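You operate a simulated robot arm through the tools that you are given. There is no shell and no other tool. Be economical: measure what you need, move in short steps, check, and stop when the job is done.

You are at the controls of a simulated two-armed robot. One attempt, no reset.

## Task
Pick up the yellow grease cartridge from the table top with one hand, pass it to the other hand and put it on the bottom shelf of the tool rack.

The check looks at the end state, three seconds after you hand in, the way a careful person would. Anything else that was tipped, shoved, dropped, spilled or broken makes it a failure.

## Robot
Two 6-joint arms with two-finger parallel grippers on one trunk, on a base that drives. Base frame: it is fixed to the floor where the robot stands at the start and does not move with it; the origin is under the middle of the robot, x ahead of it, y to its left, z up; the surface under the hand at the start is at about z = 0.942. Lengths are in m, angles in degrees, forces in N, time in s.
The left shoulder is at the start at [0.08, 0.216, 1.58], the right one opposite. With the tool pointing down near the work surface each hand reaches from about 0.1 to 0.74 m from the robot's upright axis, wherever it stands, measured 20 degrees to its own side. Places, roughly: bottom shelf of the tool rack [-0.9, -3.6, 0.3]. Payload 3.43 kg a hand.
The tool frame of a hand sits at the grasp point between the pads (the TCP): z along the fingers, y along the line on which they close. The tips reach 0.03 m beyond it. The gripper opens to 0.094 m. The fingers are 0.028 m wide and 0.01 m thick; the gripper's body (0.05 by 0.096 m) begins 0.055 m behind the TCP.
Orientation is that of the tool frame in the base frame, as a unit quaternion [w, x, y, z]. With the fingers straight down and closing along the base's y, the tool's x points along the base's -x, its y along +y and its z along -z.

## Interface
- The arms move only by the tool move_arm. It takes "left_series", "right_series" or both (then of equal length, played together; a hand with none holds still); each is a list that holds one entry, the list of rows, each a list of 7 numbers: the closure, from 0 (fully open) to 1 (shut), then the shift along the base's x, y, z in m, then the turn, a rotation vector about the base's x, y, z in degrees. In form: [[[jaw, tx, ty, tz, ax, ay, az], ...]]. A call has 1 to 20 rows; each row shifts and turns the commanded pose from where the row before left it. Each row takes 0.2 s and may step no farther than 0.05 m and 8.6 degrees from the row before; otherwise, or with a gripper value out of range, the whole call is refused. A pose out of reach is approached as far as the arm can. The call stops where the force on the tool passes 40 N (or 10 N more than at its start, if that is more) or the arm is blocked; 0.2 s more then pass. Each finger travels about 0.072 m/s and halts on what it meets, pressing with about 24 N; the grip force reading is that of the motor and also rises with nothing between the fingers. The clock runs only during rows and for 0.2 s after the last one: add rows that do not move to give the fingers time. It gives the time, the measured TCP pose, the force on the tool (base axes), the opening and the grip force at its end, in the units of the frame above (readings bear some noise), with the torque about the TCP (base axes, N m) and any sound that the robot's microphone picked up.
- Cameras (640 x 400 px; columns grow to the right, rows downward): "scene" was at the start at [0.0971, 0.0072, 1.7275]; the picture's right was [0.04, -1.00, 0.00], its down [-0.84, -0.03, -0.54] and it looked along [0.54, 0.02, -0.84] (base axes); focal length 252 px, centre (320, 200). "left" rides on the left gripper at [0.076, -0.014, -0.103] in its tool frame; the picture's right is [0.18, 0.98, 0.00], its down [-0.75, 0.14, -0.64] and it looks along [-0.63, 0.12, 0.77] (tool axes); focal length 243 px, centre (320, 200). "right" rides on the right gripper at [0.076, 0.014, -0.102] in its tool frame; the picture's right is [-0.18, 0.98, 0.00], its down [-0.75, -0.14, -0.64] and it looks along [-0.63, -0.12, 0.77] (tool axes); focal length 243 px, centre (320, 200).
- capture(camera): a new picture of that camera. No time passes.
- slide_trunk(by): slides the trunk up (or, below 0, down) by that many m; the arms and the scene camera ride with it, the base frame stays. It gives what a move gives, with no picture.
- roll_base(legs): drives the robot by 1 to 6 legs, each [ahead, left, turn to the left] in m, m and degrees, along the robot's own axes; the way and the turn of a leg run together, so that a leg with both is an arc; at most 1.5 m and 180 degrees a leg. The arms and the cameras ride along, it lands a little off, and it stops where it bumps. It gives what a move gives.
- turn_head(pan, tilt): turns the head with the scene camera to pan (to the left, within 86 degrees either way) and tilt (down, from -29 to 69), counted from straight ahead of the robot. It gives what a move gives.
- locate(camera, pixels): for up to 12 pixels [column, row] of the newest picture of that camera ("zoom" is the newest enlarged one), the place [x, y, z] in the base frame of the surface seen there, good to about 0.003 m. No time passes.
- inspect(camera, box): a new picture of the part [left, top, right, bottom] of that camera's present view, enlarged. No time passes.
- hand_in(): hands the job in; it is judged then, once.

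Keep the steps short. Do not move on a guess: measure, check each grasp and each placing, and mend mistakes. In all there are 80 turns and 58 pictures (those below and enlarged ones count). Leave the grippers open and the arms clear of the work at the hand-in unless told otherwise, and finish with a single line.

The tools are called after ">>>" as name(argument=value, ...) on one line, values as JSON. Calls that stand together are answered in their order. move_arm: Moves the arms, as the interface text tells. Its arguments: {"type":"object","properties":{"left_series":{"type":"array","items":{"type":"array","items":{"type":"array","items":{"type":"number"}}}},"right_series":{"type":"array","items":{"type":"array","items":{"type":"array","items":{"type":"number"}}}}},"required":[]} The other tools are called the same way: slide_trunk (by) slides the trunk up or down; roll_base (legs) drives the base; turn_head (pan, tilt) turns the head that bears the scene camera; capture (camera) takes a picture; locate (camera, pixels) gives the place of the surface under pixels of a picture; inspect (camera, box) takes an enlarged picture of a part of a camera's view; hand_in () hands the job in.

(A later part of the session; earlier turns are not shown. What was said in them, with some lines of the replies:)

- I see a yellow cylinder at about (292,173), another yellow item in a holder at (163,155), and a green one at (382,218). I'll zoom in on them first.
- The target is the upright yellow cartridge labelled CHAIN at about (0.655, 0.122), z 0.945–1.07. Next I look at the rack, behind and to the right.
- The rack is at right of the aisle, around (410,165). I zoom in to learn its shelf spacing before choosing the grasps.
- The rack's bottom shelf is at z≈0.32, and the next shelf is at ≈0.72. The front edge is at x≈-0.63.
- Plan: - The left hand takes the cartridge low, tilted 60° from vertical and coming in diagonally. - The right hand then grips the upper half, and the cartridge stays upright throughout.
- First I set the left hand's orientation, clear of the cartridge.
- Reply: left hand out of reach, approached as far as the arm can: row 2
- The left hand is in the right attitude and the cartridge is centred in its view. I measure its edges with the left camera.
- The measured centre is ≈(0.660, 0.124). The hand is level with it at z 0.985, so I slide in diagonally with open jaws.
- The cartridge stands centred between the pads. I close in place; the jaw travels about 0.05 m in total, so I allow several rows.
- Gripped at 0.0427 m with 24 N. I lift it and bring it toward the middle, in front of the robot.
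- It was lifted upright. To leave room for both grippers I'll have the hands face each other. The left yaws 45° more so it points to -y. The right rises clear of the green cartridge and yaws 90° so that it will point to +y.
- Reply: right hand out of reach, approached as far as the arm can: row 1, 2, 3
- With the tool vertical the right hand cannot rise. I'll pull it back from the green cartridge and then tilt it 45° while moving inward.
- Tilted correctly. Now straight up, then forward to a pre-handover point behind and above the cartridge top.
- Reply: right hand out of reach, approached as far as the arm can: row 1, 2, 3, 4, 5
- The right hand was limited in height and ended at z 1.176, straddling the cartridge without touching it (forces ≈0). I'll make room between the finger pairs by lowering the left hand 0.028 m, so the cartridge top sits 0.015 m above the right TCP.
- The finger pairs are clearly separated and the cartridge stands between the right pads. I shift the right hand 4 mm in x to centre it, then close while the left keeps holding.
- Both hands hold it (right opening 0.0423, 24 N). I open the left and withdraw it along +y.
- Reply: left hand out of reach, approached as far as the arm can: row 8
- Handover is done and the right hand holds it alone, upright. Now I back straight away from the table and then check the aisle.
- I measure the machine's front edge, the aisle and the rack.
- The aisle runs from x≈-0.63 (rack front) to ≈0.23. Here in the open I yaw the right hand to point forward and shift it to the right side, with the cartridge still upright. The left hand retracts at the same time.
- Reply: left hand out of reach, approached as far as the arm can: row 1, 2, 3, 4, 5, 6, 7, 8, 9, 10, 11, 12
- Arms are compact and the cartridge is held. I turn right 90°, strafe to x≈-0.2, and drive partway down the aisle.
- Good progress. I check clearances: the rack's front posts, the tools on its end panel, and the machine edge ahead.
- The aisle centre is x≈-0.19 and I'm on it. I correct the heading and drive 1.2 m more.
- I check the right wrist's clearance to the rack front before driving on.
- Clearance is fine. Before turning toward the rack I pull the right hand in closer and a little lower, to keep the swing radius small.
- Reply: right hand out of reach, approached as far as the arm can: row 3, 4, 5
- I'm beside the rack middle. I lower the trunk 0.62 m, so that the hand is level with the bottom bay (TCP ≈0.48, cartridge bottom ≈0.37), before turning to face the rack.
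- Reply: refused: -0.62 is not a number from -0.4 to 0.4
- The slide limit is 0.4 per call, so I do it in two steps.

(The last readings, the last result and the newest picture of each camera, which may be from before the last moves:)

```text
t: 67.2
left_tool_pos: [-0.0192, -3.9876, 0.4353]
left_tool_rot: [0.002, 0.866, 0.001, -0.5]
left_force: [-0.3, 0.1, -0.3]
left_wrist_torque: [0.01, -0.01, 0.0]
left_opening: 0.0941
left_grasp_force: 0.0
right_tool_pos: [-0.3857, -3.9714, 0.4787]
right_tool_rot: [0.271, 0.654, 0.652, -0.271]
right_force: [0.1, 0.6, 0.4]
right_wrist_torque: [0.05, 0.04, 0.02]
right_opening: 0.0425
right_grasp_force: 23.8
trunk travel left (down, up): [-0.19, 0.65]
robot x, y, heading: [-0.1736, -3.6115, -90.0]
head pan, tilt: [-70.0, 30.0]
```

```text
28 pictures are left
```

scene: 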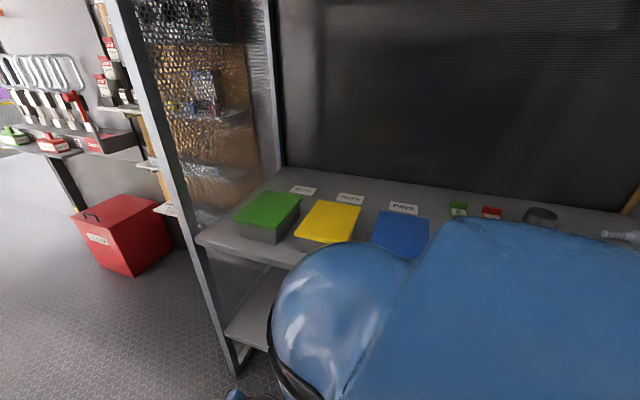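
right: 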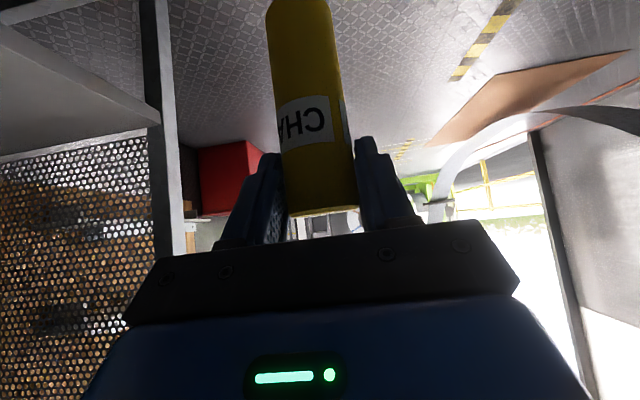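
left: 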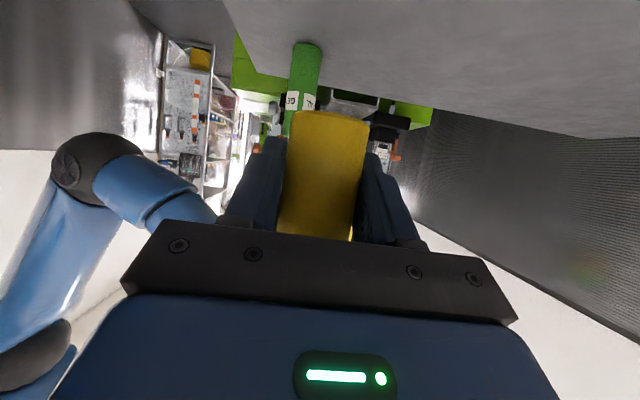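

All clear. I strafe 4 cm away from the rack and turn right, in two parts.

>>> roll_base(legs=[[0, 0.04, 0], [0, 0, -45]])

>>> turn_head(pan=-30, tilt=50)

>>> capture(camera="scene")

```text
t: 70.1
left_tool_pos: [-0.286, -3.9848, 0.4352]
left_tool_rot: [-0.188, 0.801, -0.329, -0.463]
left_force: [-0.8, 0.4, -0.5]
left_wrist_torque: [-0.02, -0.02, 0.03]
left_opening: 0.0942
left_grasp_force: 0.1
right_tool_pos: [-0.5348, -3.7147, 0.48]
right_tool_rot: [0.147, 0.854, 0.354, -0.353]
right_force: [0.6, 0.3, -0.2]
right_wrist_torque: [-0.01, -0.02, -0.01]
right_opening: 0.0423
right_grasp_force: 24.1
trunk travel left (down, up): [-0.19, 0.65]
robot x, y, heading: [-0.131, -3.6148, -134.9]
head pan, tilt: [-70.0, 30.0]
```

```text
t: 71.2
left_tool_pos: [-0.2862, -3.9852, 0.4352]
left_tool_rot: [-0.189, 0.8, -0.33, -0.463]
left_force: [-0.8, -0.2, -0.8]
left_wrist_torque: [0.0, 0.0, 0.01]
left_opening: 0.0942
left_grasp_force: 0.1
right_tool_pos: [-0.5352, -3.7151, 0.479]
right_tool_rot: [0.147, 0.853, 0.354, -0.354]
right_force: [0.3, 0.0, -0.4]
right_wrist_torque: [0.0, -0.01, 0.0]
right_opening: 0.0424
right_grasp_force: 23.6
trunk travel left (down, up): [-0.19, 0.65]
robot x, y, heading: [-0.1327, -3.6146, -135.0]
head pan, tilt: [-30.0, 50.0]
```

```text
27 pictures are left
```

scene: 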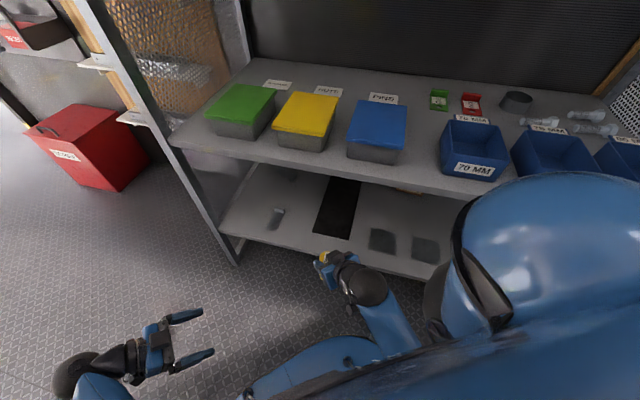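

The bottom shelf is visible, with a few flat dark items on it. I zoom in to pick a free spot.

>>> inspect(camera="scene", box=[210, 150, 460, 306])

>>> locate(camera="scene", pixels=[[275, 218], [315, 230], [348, 238], [370, 248], [383, 240], [397, 250], [360, 215], [425, 250], [330, 247], [300, 235], [405, 200], [300, 160]])

```text
2.56 times, centred on (335, 228) of scene
```

zoom: 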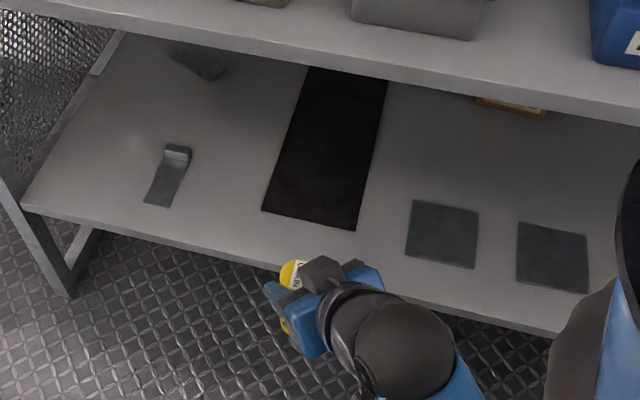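

```text
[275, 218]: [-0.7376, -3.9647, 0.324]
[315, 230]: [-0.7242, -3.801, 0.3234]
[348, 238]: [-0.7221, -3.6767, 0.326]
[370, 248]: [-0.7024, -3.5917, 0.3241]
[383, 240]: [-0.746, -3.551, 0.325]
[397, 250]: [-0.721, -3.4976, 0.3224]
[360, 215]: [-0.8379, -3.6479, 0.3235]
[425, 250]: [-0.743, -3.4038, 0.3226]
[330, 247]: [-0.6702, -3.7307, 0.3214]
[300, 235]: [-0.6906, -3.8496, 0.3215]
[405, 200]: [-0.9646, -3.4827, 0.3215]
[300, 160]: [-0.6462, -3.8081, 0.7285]
```

The flat items leave a clear spot near (-0.695, -3.87), between the bracket (y≈-3.95) and the black mat (y>-3.81). From this pose the hand's pointing line leads straight there, so I extend along it at the present height. The cartridge bottom is at ≈0.372, 5 cm above the shelf.

>>> move_arm(right_series=[[[0.85, -0.02, -0.0194, 0, 0, 0, 0], [0.85, -0.02, -0.0194, 0, 0, 0, 0], [0.85, -0.02, -0.0194, 0, 0, 0, 0], [0.85, -0.02, -0.0194, 0, 0, 0, 0], [0.85, 0, 0, 0, 0, 0, 0]]])

>>> inspect(camera="scene", box=[210, 150, 460, 306])

>>> capture(camera="right")

```text
t: 72.4
left_tool_pos: [-0.2865, -3.9859, 0.4357]
left_tool_rot: [-0.189, 0.801, -0.33, -0.463]
left_force: [-0.2, -0.1, -0.9]
left_wrist_torque: [0.0, -0.01, -0.03]
left_opening: 0.094
left_grasp_force: 0.1
right_tool_pos: [-0.6151, -3.7922, 0.4781]
right_tool_rot: [0.146, 0.853, 0.354, -0.354]
right_force: [0.5, -0.2, -0.6]
right_wrist_torque: [0.02, -0.02, 0.02]
right_opening: 0.0422
right_grasp_force: 23.6
trunk travel left (down, up): [-0.19, 0.65]
robot x, y, heading: [-0.1319, -3.6135, -134.9]
head pan, tilt: [-30.0, 50.0]
```

```text
2.56 times, centred on (335, 228) of scene
```

zoom: 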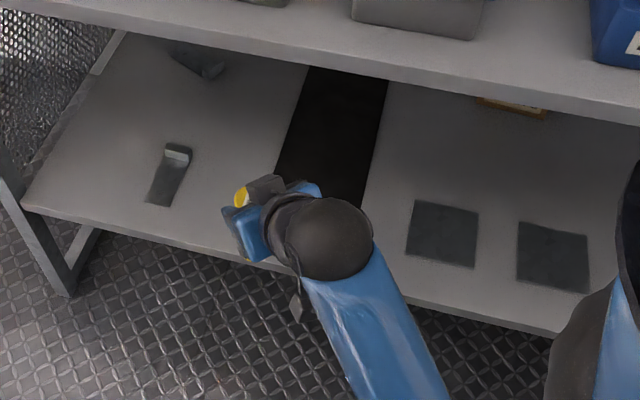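

```text
24 pictures are left
```

right: 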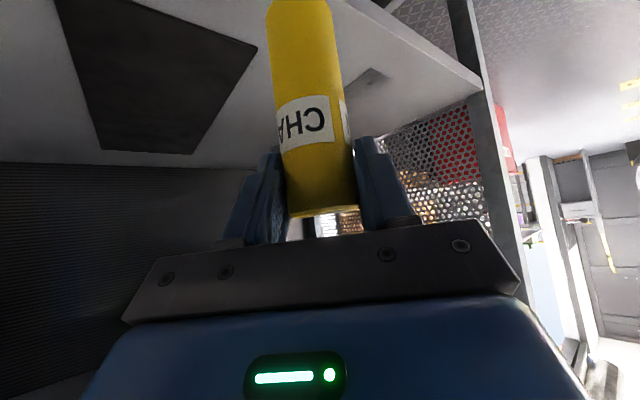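

On course, and the wrist is below and in front of the middle shelf. I continue the second half.

>>> move_arm(right_series=[[[0.85, -0.02, -0.0194, 0, 0, 0, 0], [0.85, -0.02, -0.0194, 0, 0, 0, 0], [0.85, -0.02, -0.0194, 0, 0, 0, 0], [0.85, -0.02, -0.0194, 0, 0, 0, 0], [0.85, 0, 0, 0, 0, 0, 0]]])

>>> inspect(camera="scene", box=[210, 150, 460, 306])

>>> capture(camera="right")

>>> capture(camera="left")

```text
t: 73.6
left_tool_pos: [-0.2857, -3.9857, 0.4344]
left_tool_rot: [-0.189, 0.801, -0.329, -0.463]
left_force: [-0.6, 0.0, -0.2]
left_wrist_torque: [0.0, 0.02, -0.03]
left_opening: 0.0942
left_grasp_force: 0.1
right_tool_pos: [-0.6951, -3.8688, 0.4796]
right_tool_rot: [0.147, 0.853, 0.354, -0.354]
right_force: [0.4, 0.0, 0.1]
right_wrist_torque: [0.01, -0.01, -0.01]
right_opening: 0.0422
right_grasp_force: 23.8
trunk travel left (down, up): [-0.19, 0.65]
robot x, y, heading: [-0.1354, -3.6132, -134.6]
head pan, tilt: [-30.0, 50.0]
```

```text
2.56 times, centred on (335, 228) of scene
```

zoom: 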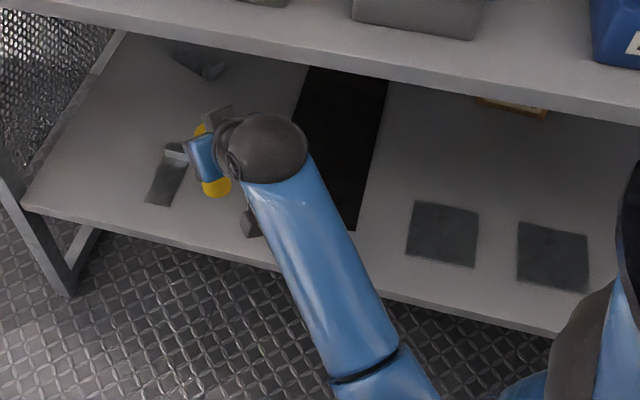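

```text
22 pictures are left
```

right: 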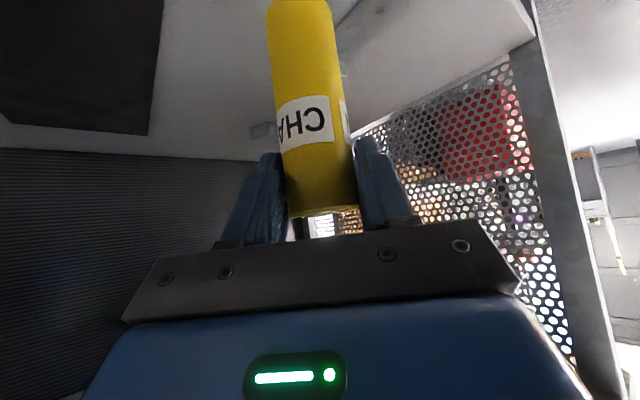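

```text
21 pictures are left
```

left: 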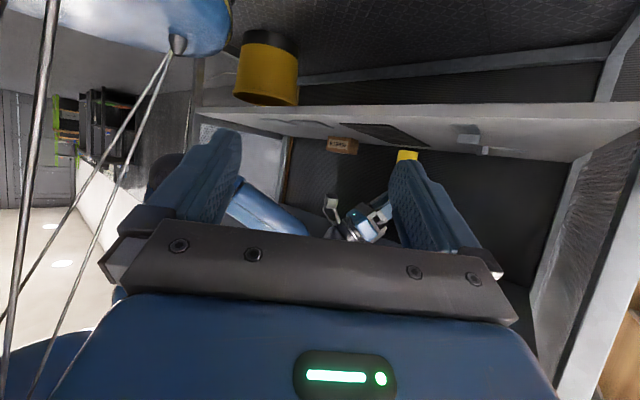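

The cartridge is over the spot. I confirm the bracket's position and height, and get the cartridge bottom measured, before lowering.

>>> locate(camera="zoom", pixels=[[186, 150], [188, 162], [172, 200], [150, 203], [215, 195], [215, 185], [225, 205], [40, 200], [215, 235]])

>>> locate(camera="right", pixels=[[265, 130], [300, 20], [315, 205], [220, 80]])

```text
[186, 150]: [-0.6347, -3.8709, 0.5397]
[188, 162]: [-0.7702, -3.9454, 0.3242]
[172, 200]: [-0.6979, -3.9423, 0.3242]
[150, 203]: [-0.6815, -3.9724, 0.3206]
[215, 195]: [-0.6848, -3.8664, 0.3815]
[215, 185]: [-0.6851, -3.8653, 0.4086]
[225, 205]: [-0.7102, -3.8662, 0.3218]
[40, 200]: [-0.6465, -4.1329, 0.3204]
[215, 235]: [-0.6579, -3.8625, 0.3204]
```

```text
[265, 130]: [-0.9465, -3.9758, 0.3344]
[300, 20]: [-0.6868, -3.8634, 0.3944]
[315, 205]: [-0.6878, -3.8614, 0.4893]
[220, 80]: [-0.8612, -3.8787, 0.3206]
```

The spot is free: the bracket is at y≤-3.94, and the cartridge axis is ≈(-0.70, -3.875). I lower to just above the shelf (expected contact at TCP z≈0.428).

>>> move_arm(right_series=[[[0.85, 0, 0, -0.02, 0, 0, 0], [0.85, 0, 0, -0.015, 0, 0, 0], [0.85, 0, 0, -0.008, 0, 0, 0], [0.85, 0, 0, 0, 0, 0, 0]]])

>>> capture(camera="right")

>>> inspect(camera="scene", box=[250, 180, 350, 242])

```text
t: 74.6
left_tool_pos: [-0.2862, -3.9852, 0.4347]
left_tool_rot: [-0.189, 0.801, -0.33, -0.463]
left_force: [0.0, 0.5, -0.1]
left_wrist_torque: [-0.02, 0.03, -0.04]
left_opening: 0.094
left_grasp_force: 0.1
right_tool_pos: [-0.6947, -3.871, 0.4353]
right_tool_rot: [0.147, 0.853, 0.354, -0.353]
right_force: [-0.6, 0.6, 0.2]
right_wrist_torque: [0.02, 0.0, -0.01]
right_opening: 0.0424
right_grasp_force: 23.8
trunk travel left (down, up): [-0.19, 0.65]
robot x, y, heading: [-0.1311, -3.6112, -134.9]
head pan, tilt: [-30.0, 50.0]
```

```text
20 pictures are left
```

right: 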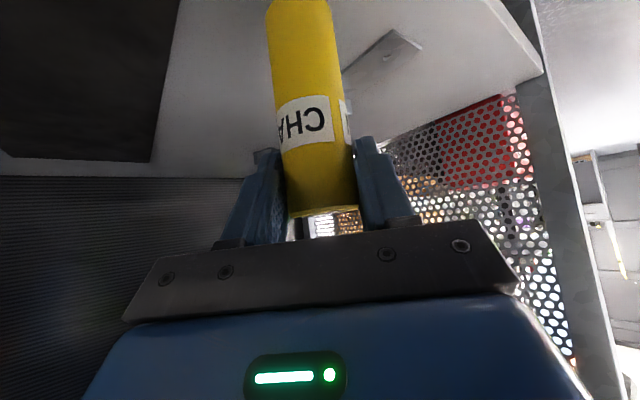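

```text
6.40 times, centred on (300, 211) of scene
```

zoom: 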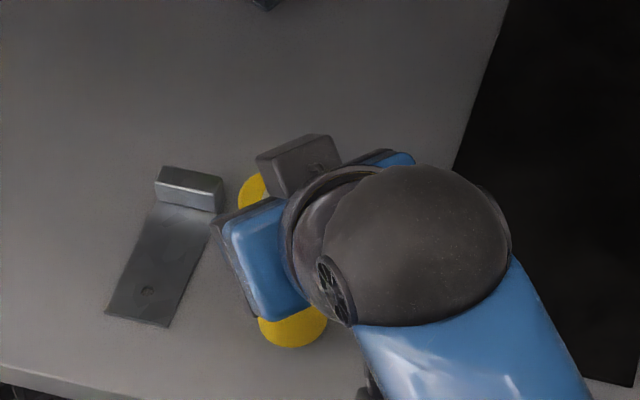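

No contact yet. I lower in 2 mm steps and watch the force.

>>> move_arm(right_series=[[[0.85, 0, 0, -0.002, 0, 0, 0], [0.85, 0, 0, -0.002, 0, 0, 0], [0.85, 0, 0, -0.002, 0, 0, 0], [0.85, 0, 0, 0, 0, 0, 0]]])

```text
t: 75.6
left_tool_pos: [-0.2868, -3.9855, 0.4355]
left_tool_rot: [-0.189, 0.801, -0.33, -0.463]
left_force: [-0.6, -0.6, -0.8]
left_wrist_torque: [-0.02, -0.03, -0.04]
left_opening: 0.094
left_grasp_force: 0.1
right_tool_pos: [-0.6956, -3.8713, 0.4295]
right_tool_rot: [0.146, 0.853, 0.354, -0.353]
right_force: [0.8, 0.0, 0.9]
right_wrist_torque: [0.06, 0.0, -0.01]
right_opening: 0.0425
right_grasp_force: 24.4
trunk travel left (down, up): [-0.19, 0.65]
robot x, y, heading: [-0.1302, -3.6138, -134.9]
head pan, tilt: [-30.0, 50.0]
```

>>> move_arm(right_series=[[[0.85, 0, 0, -0.0015, 0, 0, 0], [0.85, 0, 0, -0.0015, 0, 0, 0], [0.85, 0, 0, 0, 0, 0, 0]]])

```text
t: 76.4
left_tool_pos: [-0.2866, -3.9848, 0.4352]
left_tool_rot: [-0.188, 0.801, -0.329, -0.463]
left_force: [-1.0, 0.2, 1.2]
left_wrist_torque: [-0.02, -0.01, -0.01]
left_opening: 0.094
left_grasp_force: 0.0
right_tool_pos: [-0.6953, -3.8709, 0.4262]
right_tool_rot: [0.147, 0.853, 0.354, -0.354]
right_force: [-0.2, -0.2, 0.3]
right_wrist_torque: [0.04, 0.01, 0.0]
right_opening: 0.0426
right_grasp_force: 24.0
trunk travel left (down, up): [-0.19, 0.65]
robot x, y, heading: [-0.1311, -3.6176, -134.9]
head pan, tilt: [-30.0, 50.0]
```

Still no contact force at z 0.426. I continue in 1.5 mm steps.

>>> move_arm(right_series=[[[0.85, 0, 0, -0.0015, 0, 0, 0], [0.85, 0, 0, -0.0015, 0, 0, 0], [0.85, 0, 0, 0, 0, 0, 0]]])

>>> capture(camera="right")

>>> capture(camera="left")

```text
t: 77.2
left_tool_pos: [-0.2878, -3.9852, 0.4344]
left_tool_rot: [-0.189, 0.8, -0.33, -0.463]
left_force: [0.5, 1.0, 0.4]
left_wrist_torque: [0.0, -0.01, -0.01]
left_opening: 0.0941
left_grasp_force: 0.2
right_tool_pos: [-0.6961, -3.8707, 0.4252]
right_tool_rot: [0.146, 0.853, 0.354, -0.355]
right_force: [-0.8, 1.0, 5.4]
right_wrist_torque: [0.01, -0.02, 0.0]
right_opening: 0.0424
right_grasp_force: 23.7
trunk travel left (down, up): [-0.19, 0.65]
robot x, y, heading: [-0.1291, -3.6162, -134.7]
head pan, tilt: [-30.0, 50.0]
```

```text
18 pictures are left
```

right: 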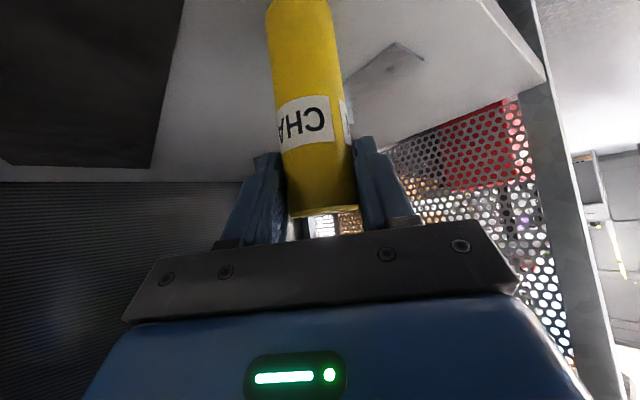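

```text
17 pictures are left
```

left: 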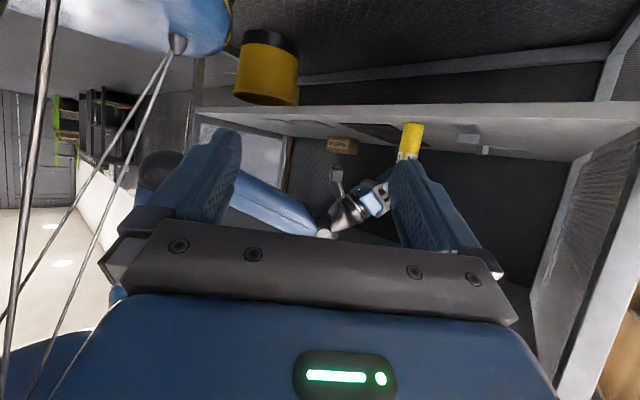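

Contact now, about 5 N upward, and the cartridge is upright. I open the fingers gradually without moving the hand.

>>> move_arm(right_series=[[[0.54, 0, 0, 0, 0, 0, 0], [0.5, 0, 0, 0, 0, 0, 0], [0.45, 0, 0, 0, 0, 0, 0], [0.3, 0, 0, 0, 0, 0, 0], [0.1, 0, 0, 0, 0, 0, 0], [0, 0, 0, 0, 0, 0, 0], [0, 0, 0, 0, 0, 0, 0]]])

>>> capture(camera="right")

```text
t: 78.8
left_tool_pos: [-0.2861, -3.9832, 0.4358]
left_tool_rot: [-0.188, 0.801, -0.329, -0.463]
left_force: [0.2, 0.0, 0.4]
left_wrist_torque: [0.04, -0.03, -0.02]
left_opening: 0.0939
left_grasp_force: 0.0
right_tool_pos: [-0.6947, -3.8697, 0.424]
right_tool_rot: [0.147, 0.853, 0.355, -0.353]
right_force: [0.6, -1.0, 0.8]
right_wrist_torque: [0.01, -0.06, -0.01]
right_opening: 0.094
right_grasp_force: 0.1
trunk travel left (down, up): [-0.19, 0.65]
robot x, y, heading: [-0.1303, -3.6124, -134.8]
head pan, tilt: [-30.0, 50.0]
```

```text
16 pictures are left
```

right: 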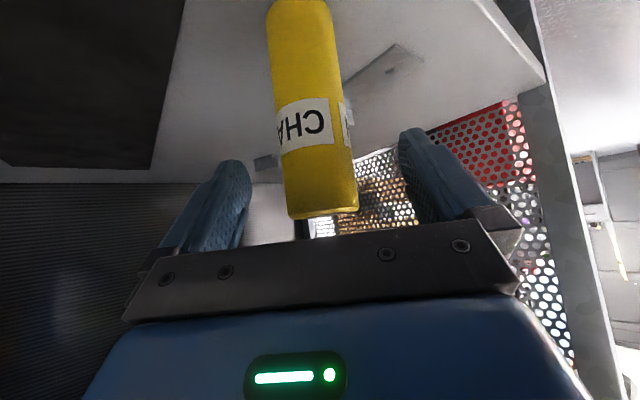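

It is standing free between the open fingers. I withdraw horizontally, straight back along the approach line.

>>> move_arm(right_series=[[[0, 0.01, 0.01, 0, 0, 0, 0], [0, 0.02, 0.02, 0, 0, 0, 0], [0, 0.02, 0.02, 0, 0, 0, 0], [0, 0.02, 0.02, 0, 0, 0, 0], [0, 0.025, 0.025, 0, 0, 0, 0], [0, 0.025, 0.025, 0, 0, 0, 0], [0, 0.025, 0.025, 0, 0, 0, 0], [0, 0, 0, 0, 0, 0, 0]]])

>>> inspect(camera="scene", box=[210, 150, 460, 306])

>>> capture(camera="right")

```text
t: 80.6
left_tool_pos: [-0.2874, -3.9855, 0.4351]
left_tool_rot: [-0.188, 0.801, -0.329, -0.463]
left_force: [0.3, 0.7, 0.3]
left_wrist_torque: [-0.01, -0.04, -0.03]
left_opening: 0.0939
left_grasp_force: 0.1
right_tool_pos: [-0.5497, -3.7253, 0.4245]
right_tool_rot: [0.146, 0.853, 0.354, -0.354]
right_force: [0.0, 0.1, 0.4]
right_wrist_torque: [-0.08, -0.01, -0.02]
right_opening: 0.0942
right_grasp_force: 0.1
trunk travel left (down, up): [-0.19, 0.65]
robot x, y, heading: [-0.1274, -3.6141, -135.0]
head pan, tilt: [-30.0, 50.0]
```

```text
2.56 times, centred on (335, 228) of scene
```

zoom: 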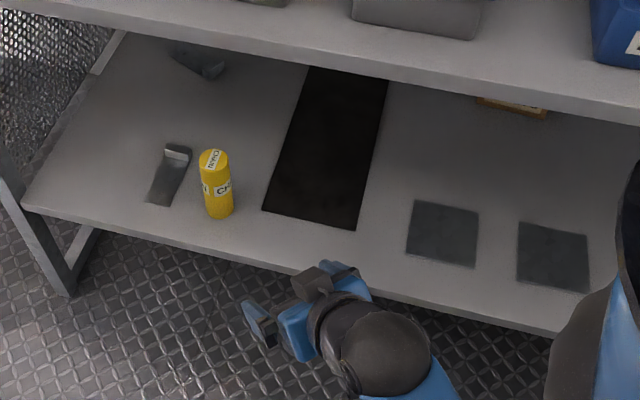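

```text
14 pictures are left
```

right: 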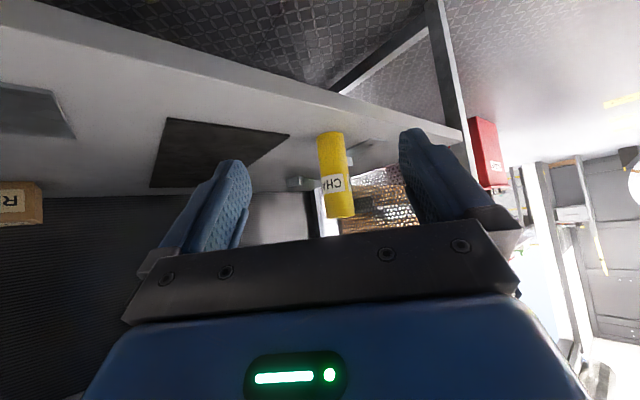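

The cartridge stands upright on the bottom shelf, touching nothing else. Both grippers are open and both arms are clear of the rack, so I hand in.

>>> hand_in()

```text
The job is handed in.
```

The yellow grease cartridge was picked up with the left hand, passed to the right, and now stands upright on the bottom shelf of the tool rack; the job is handed in.
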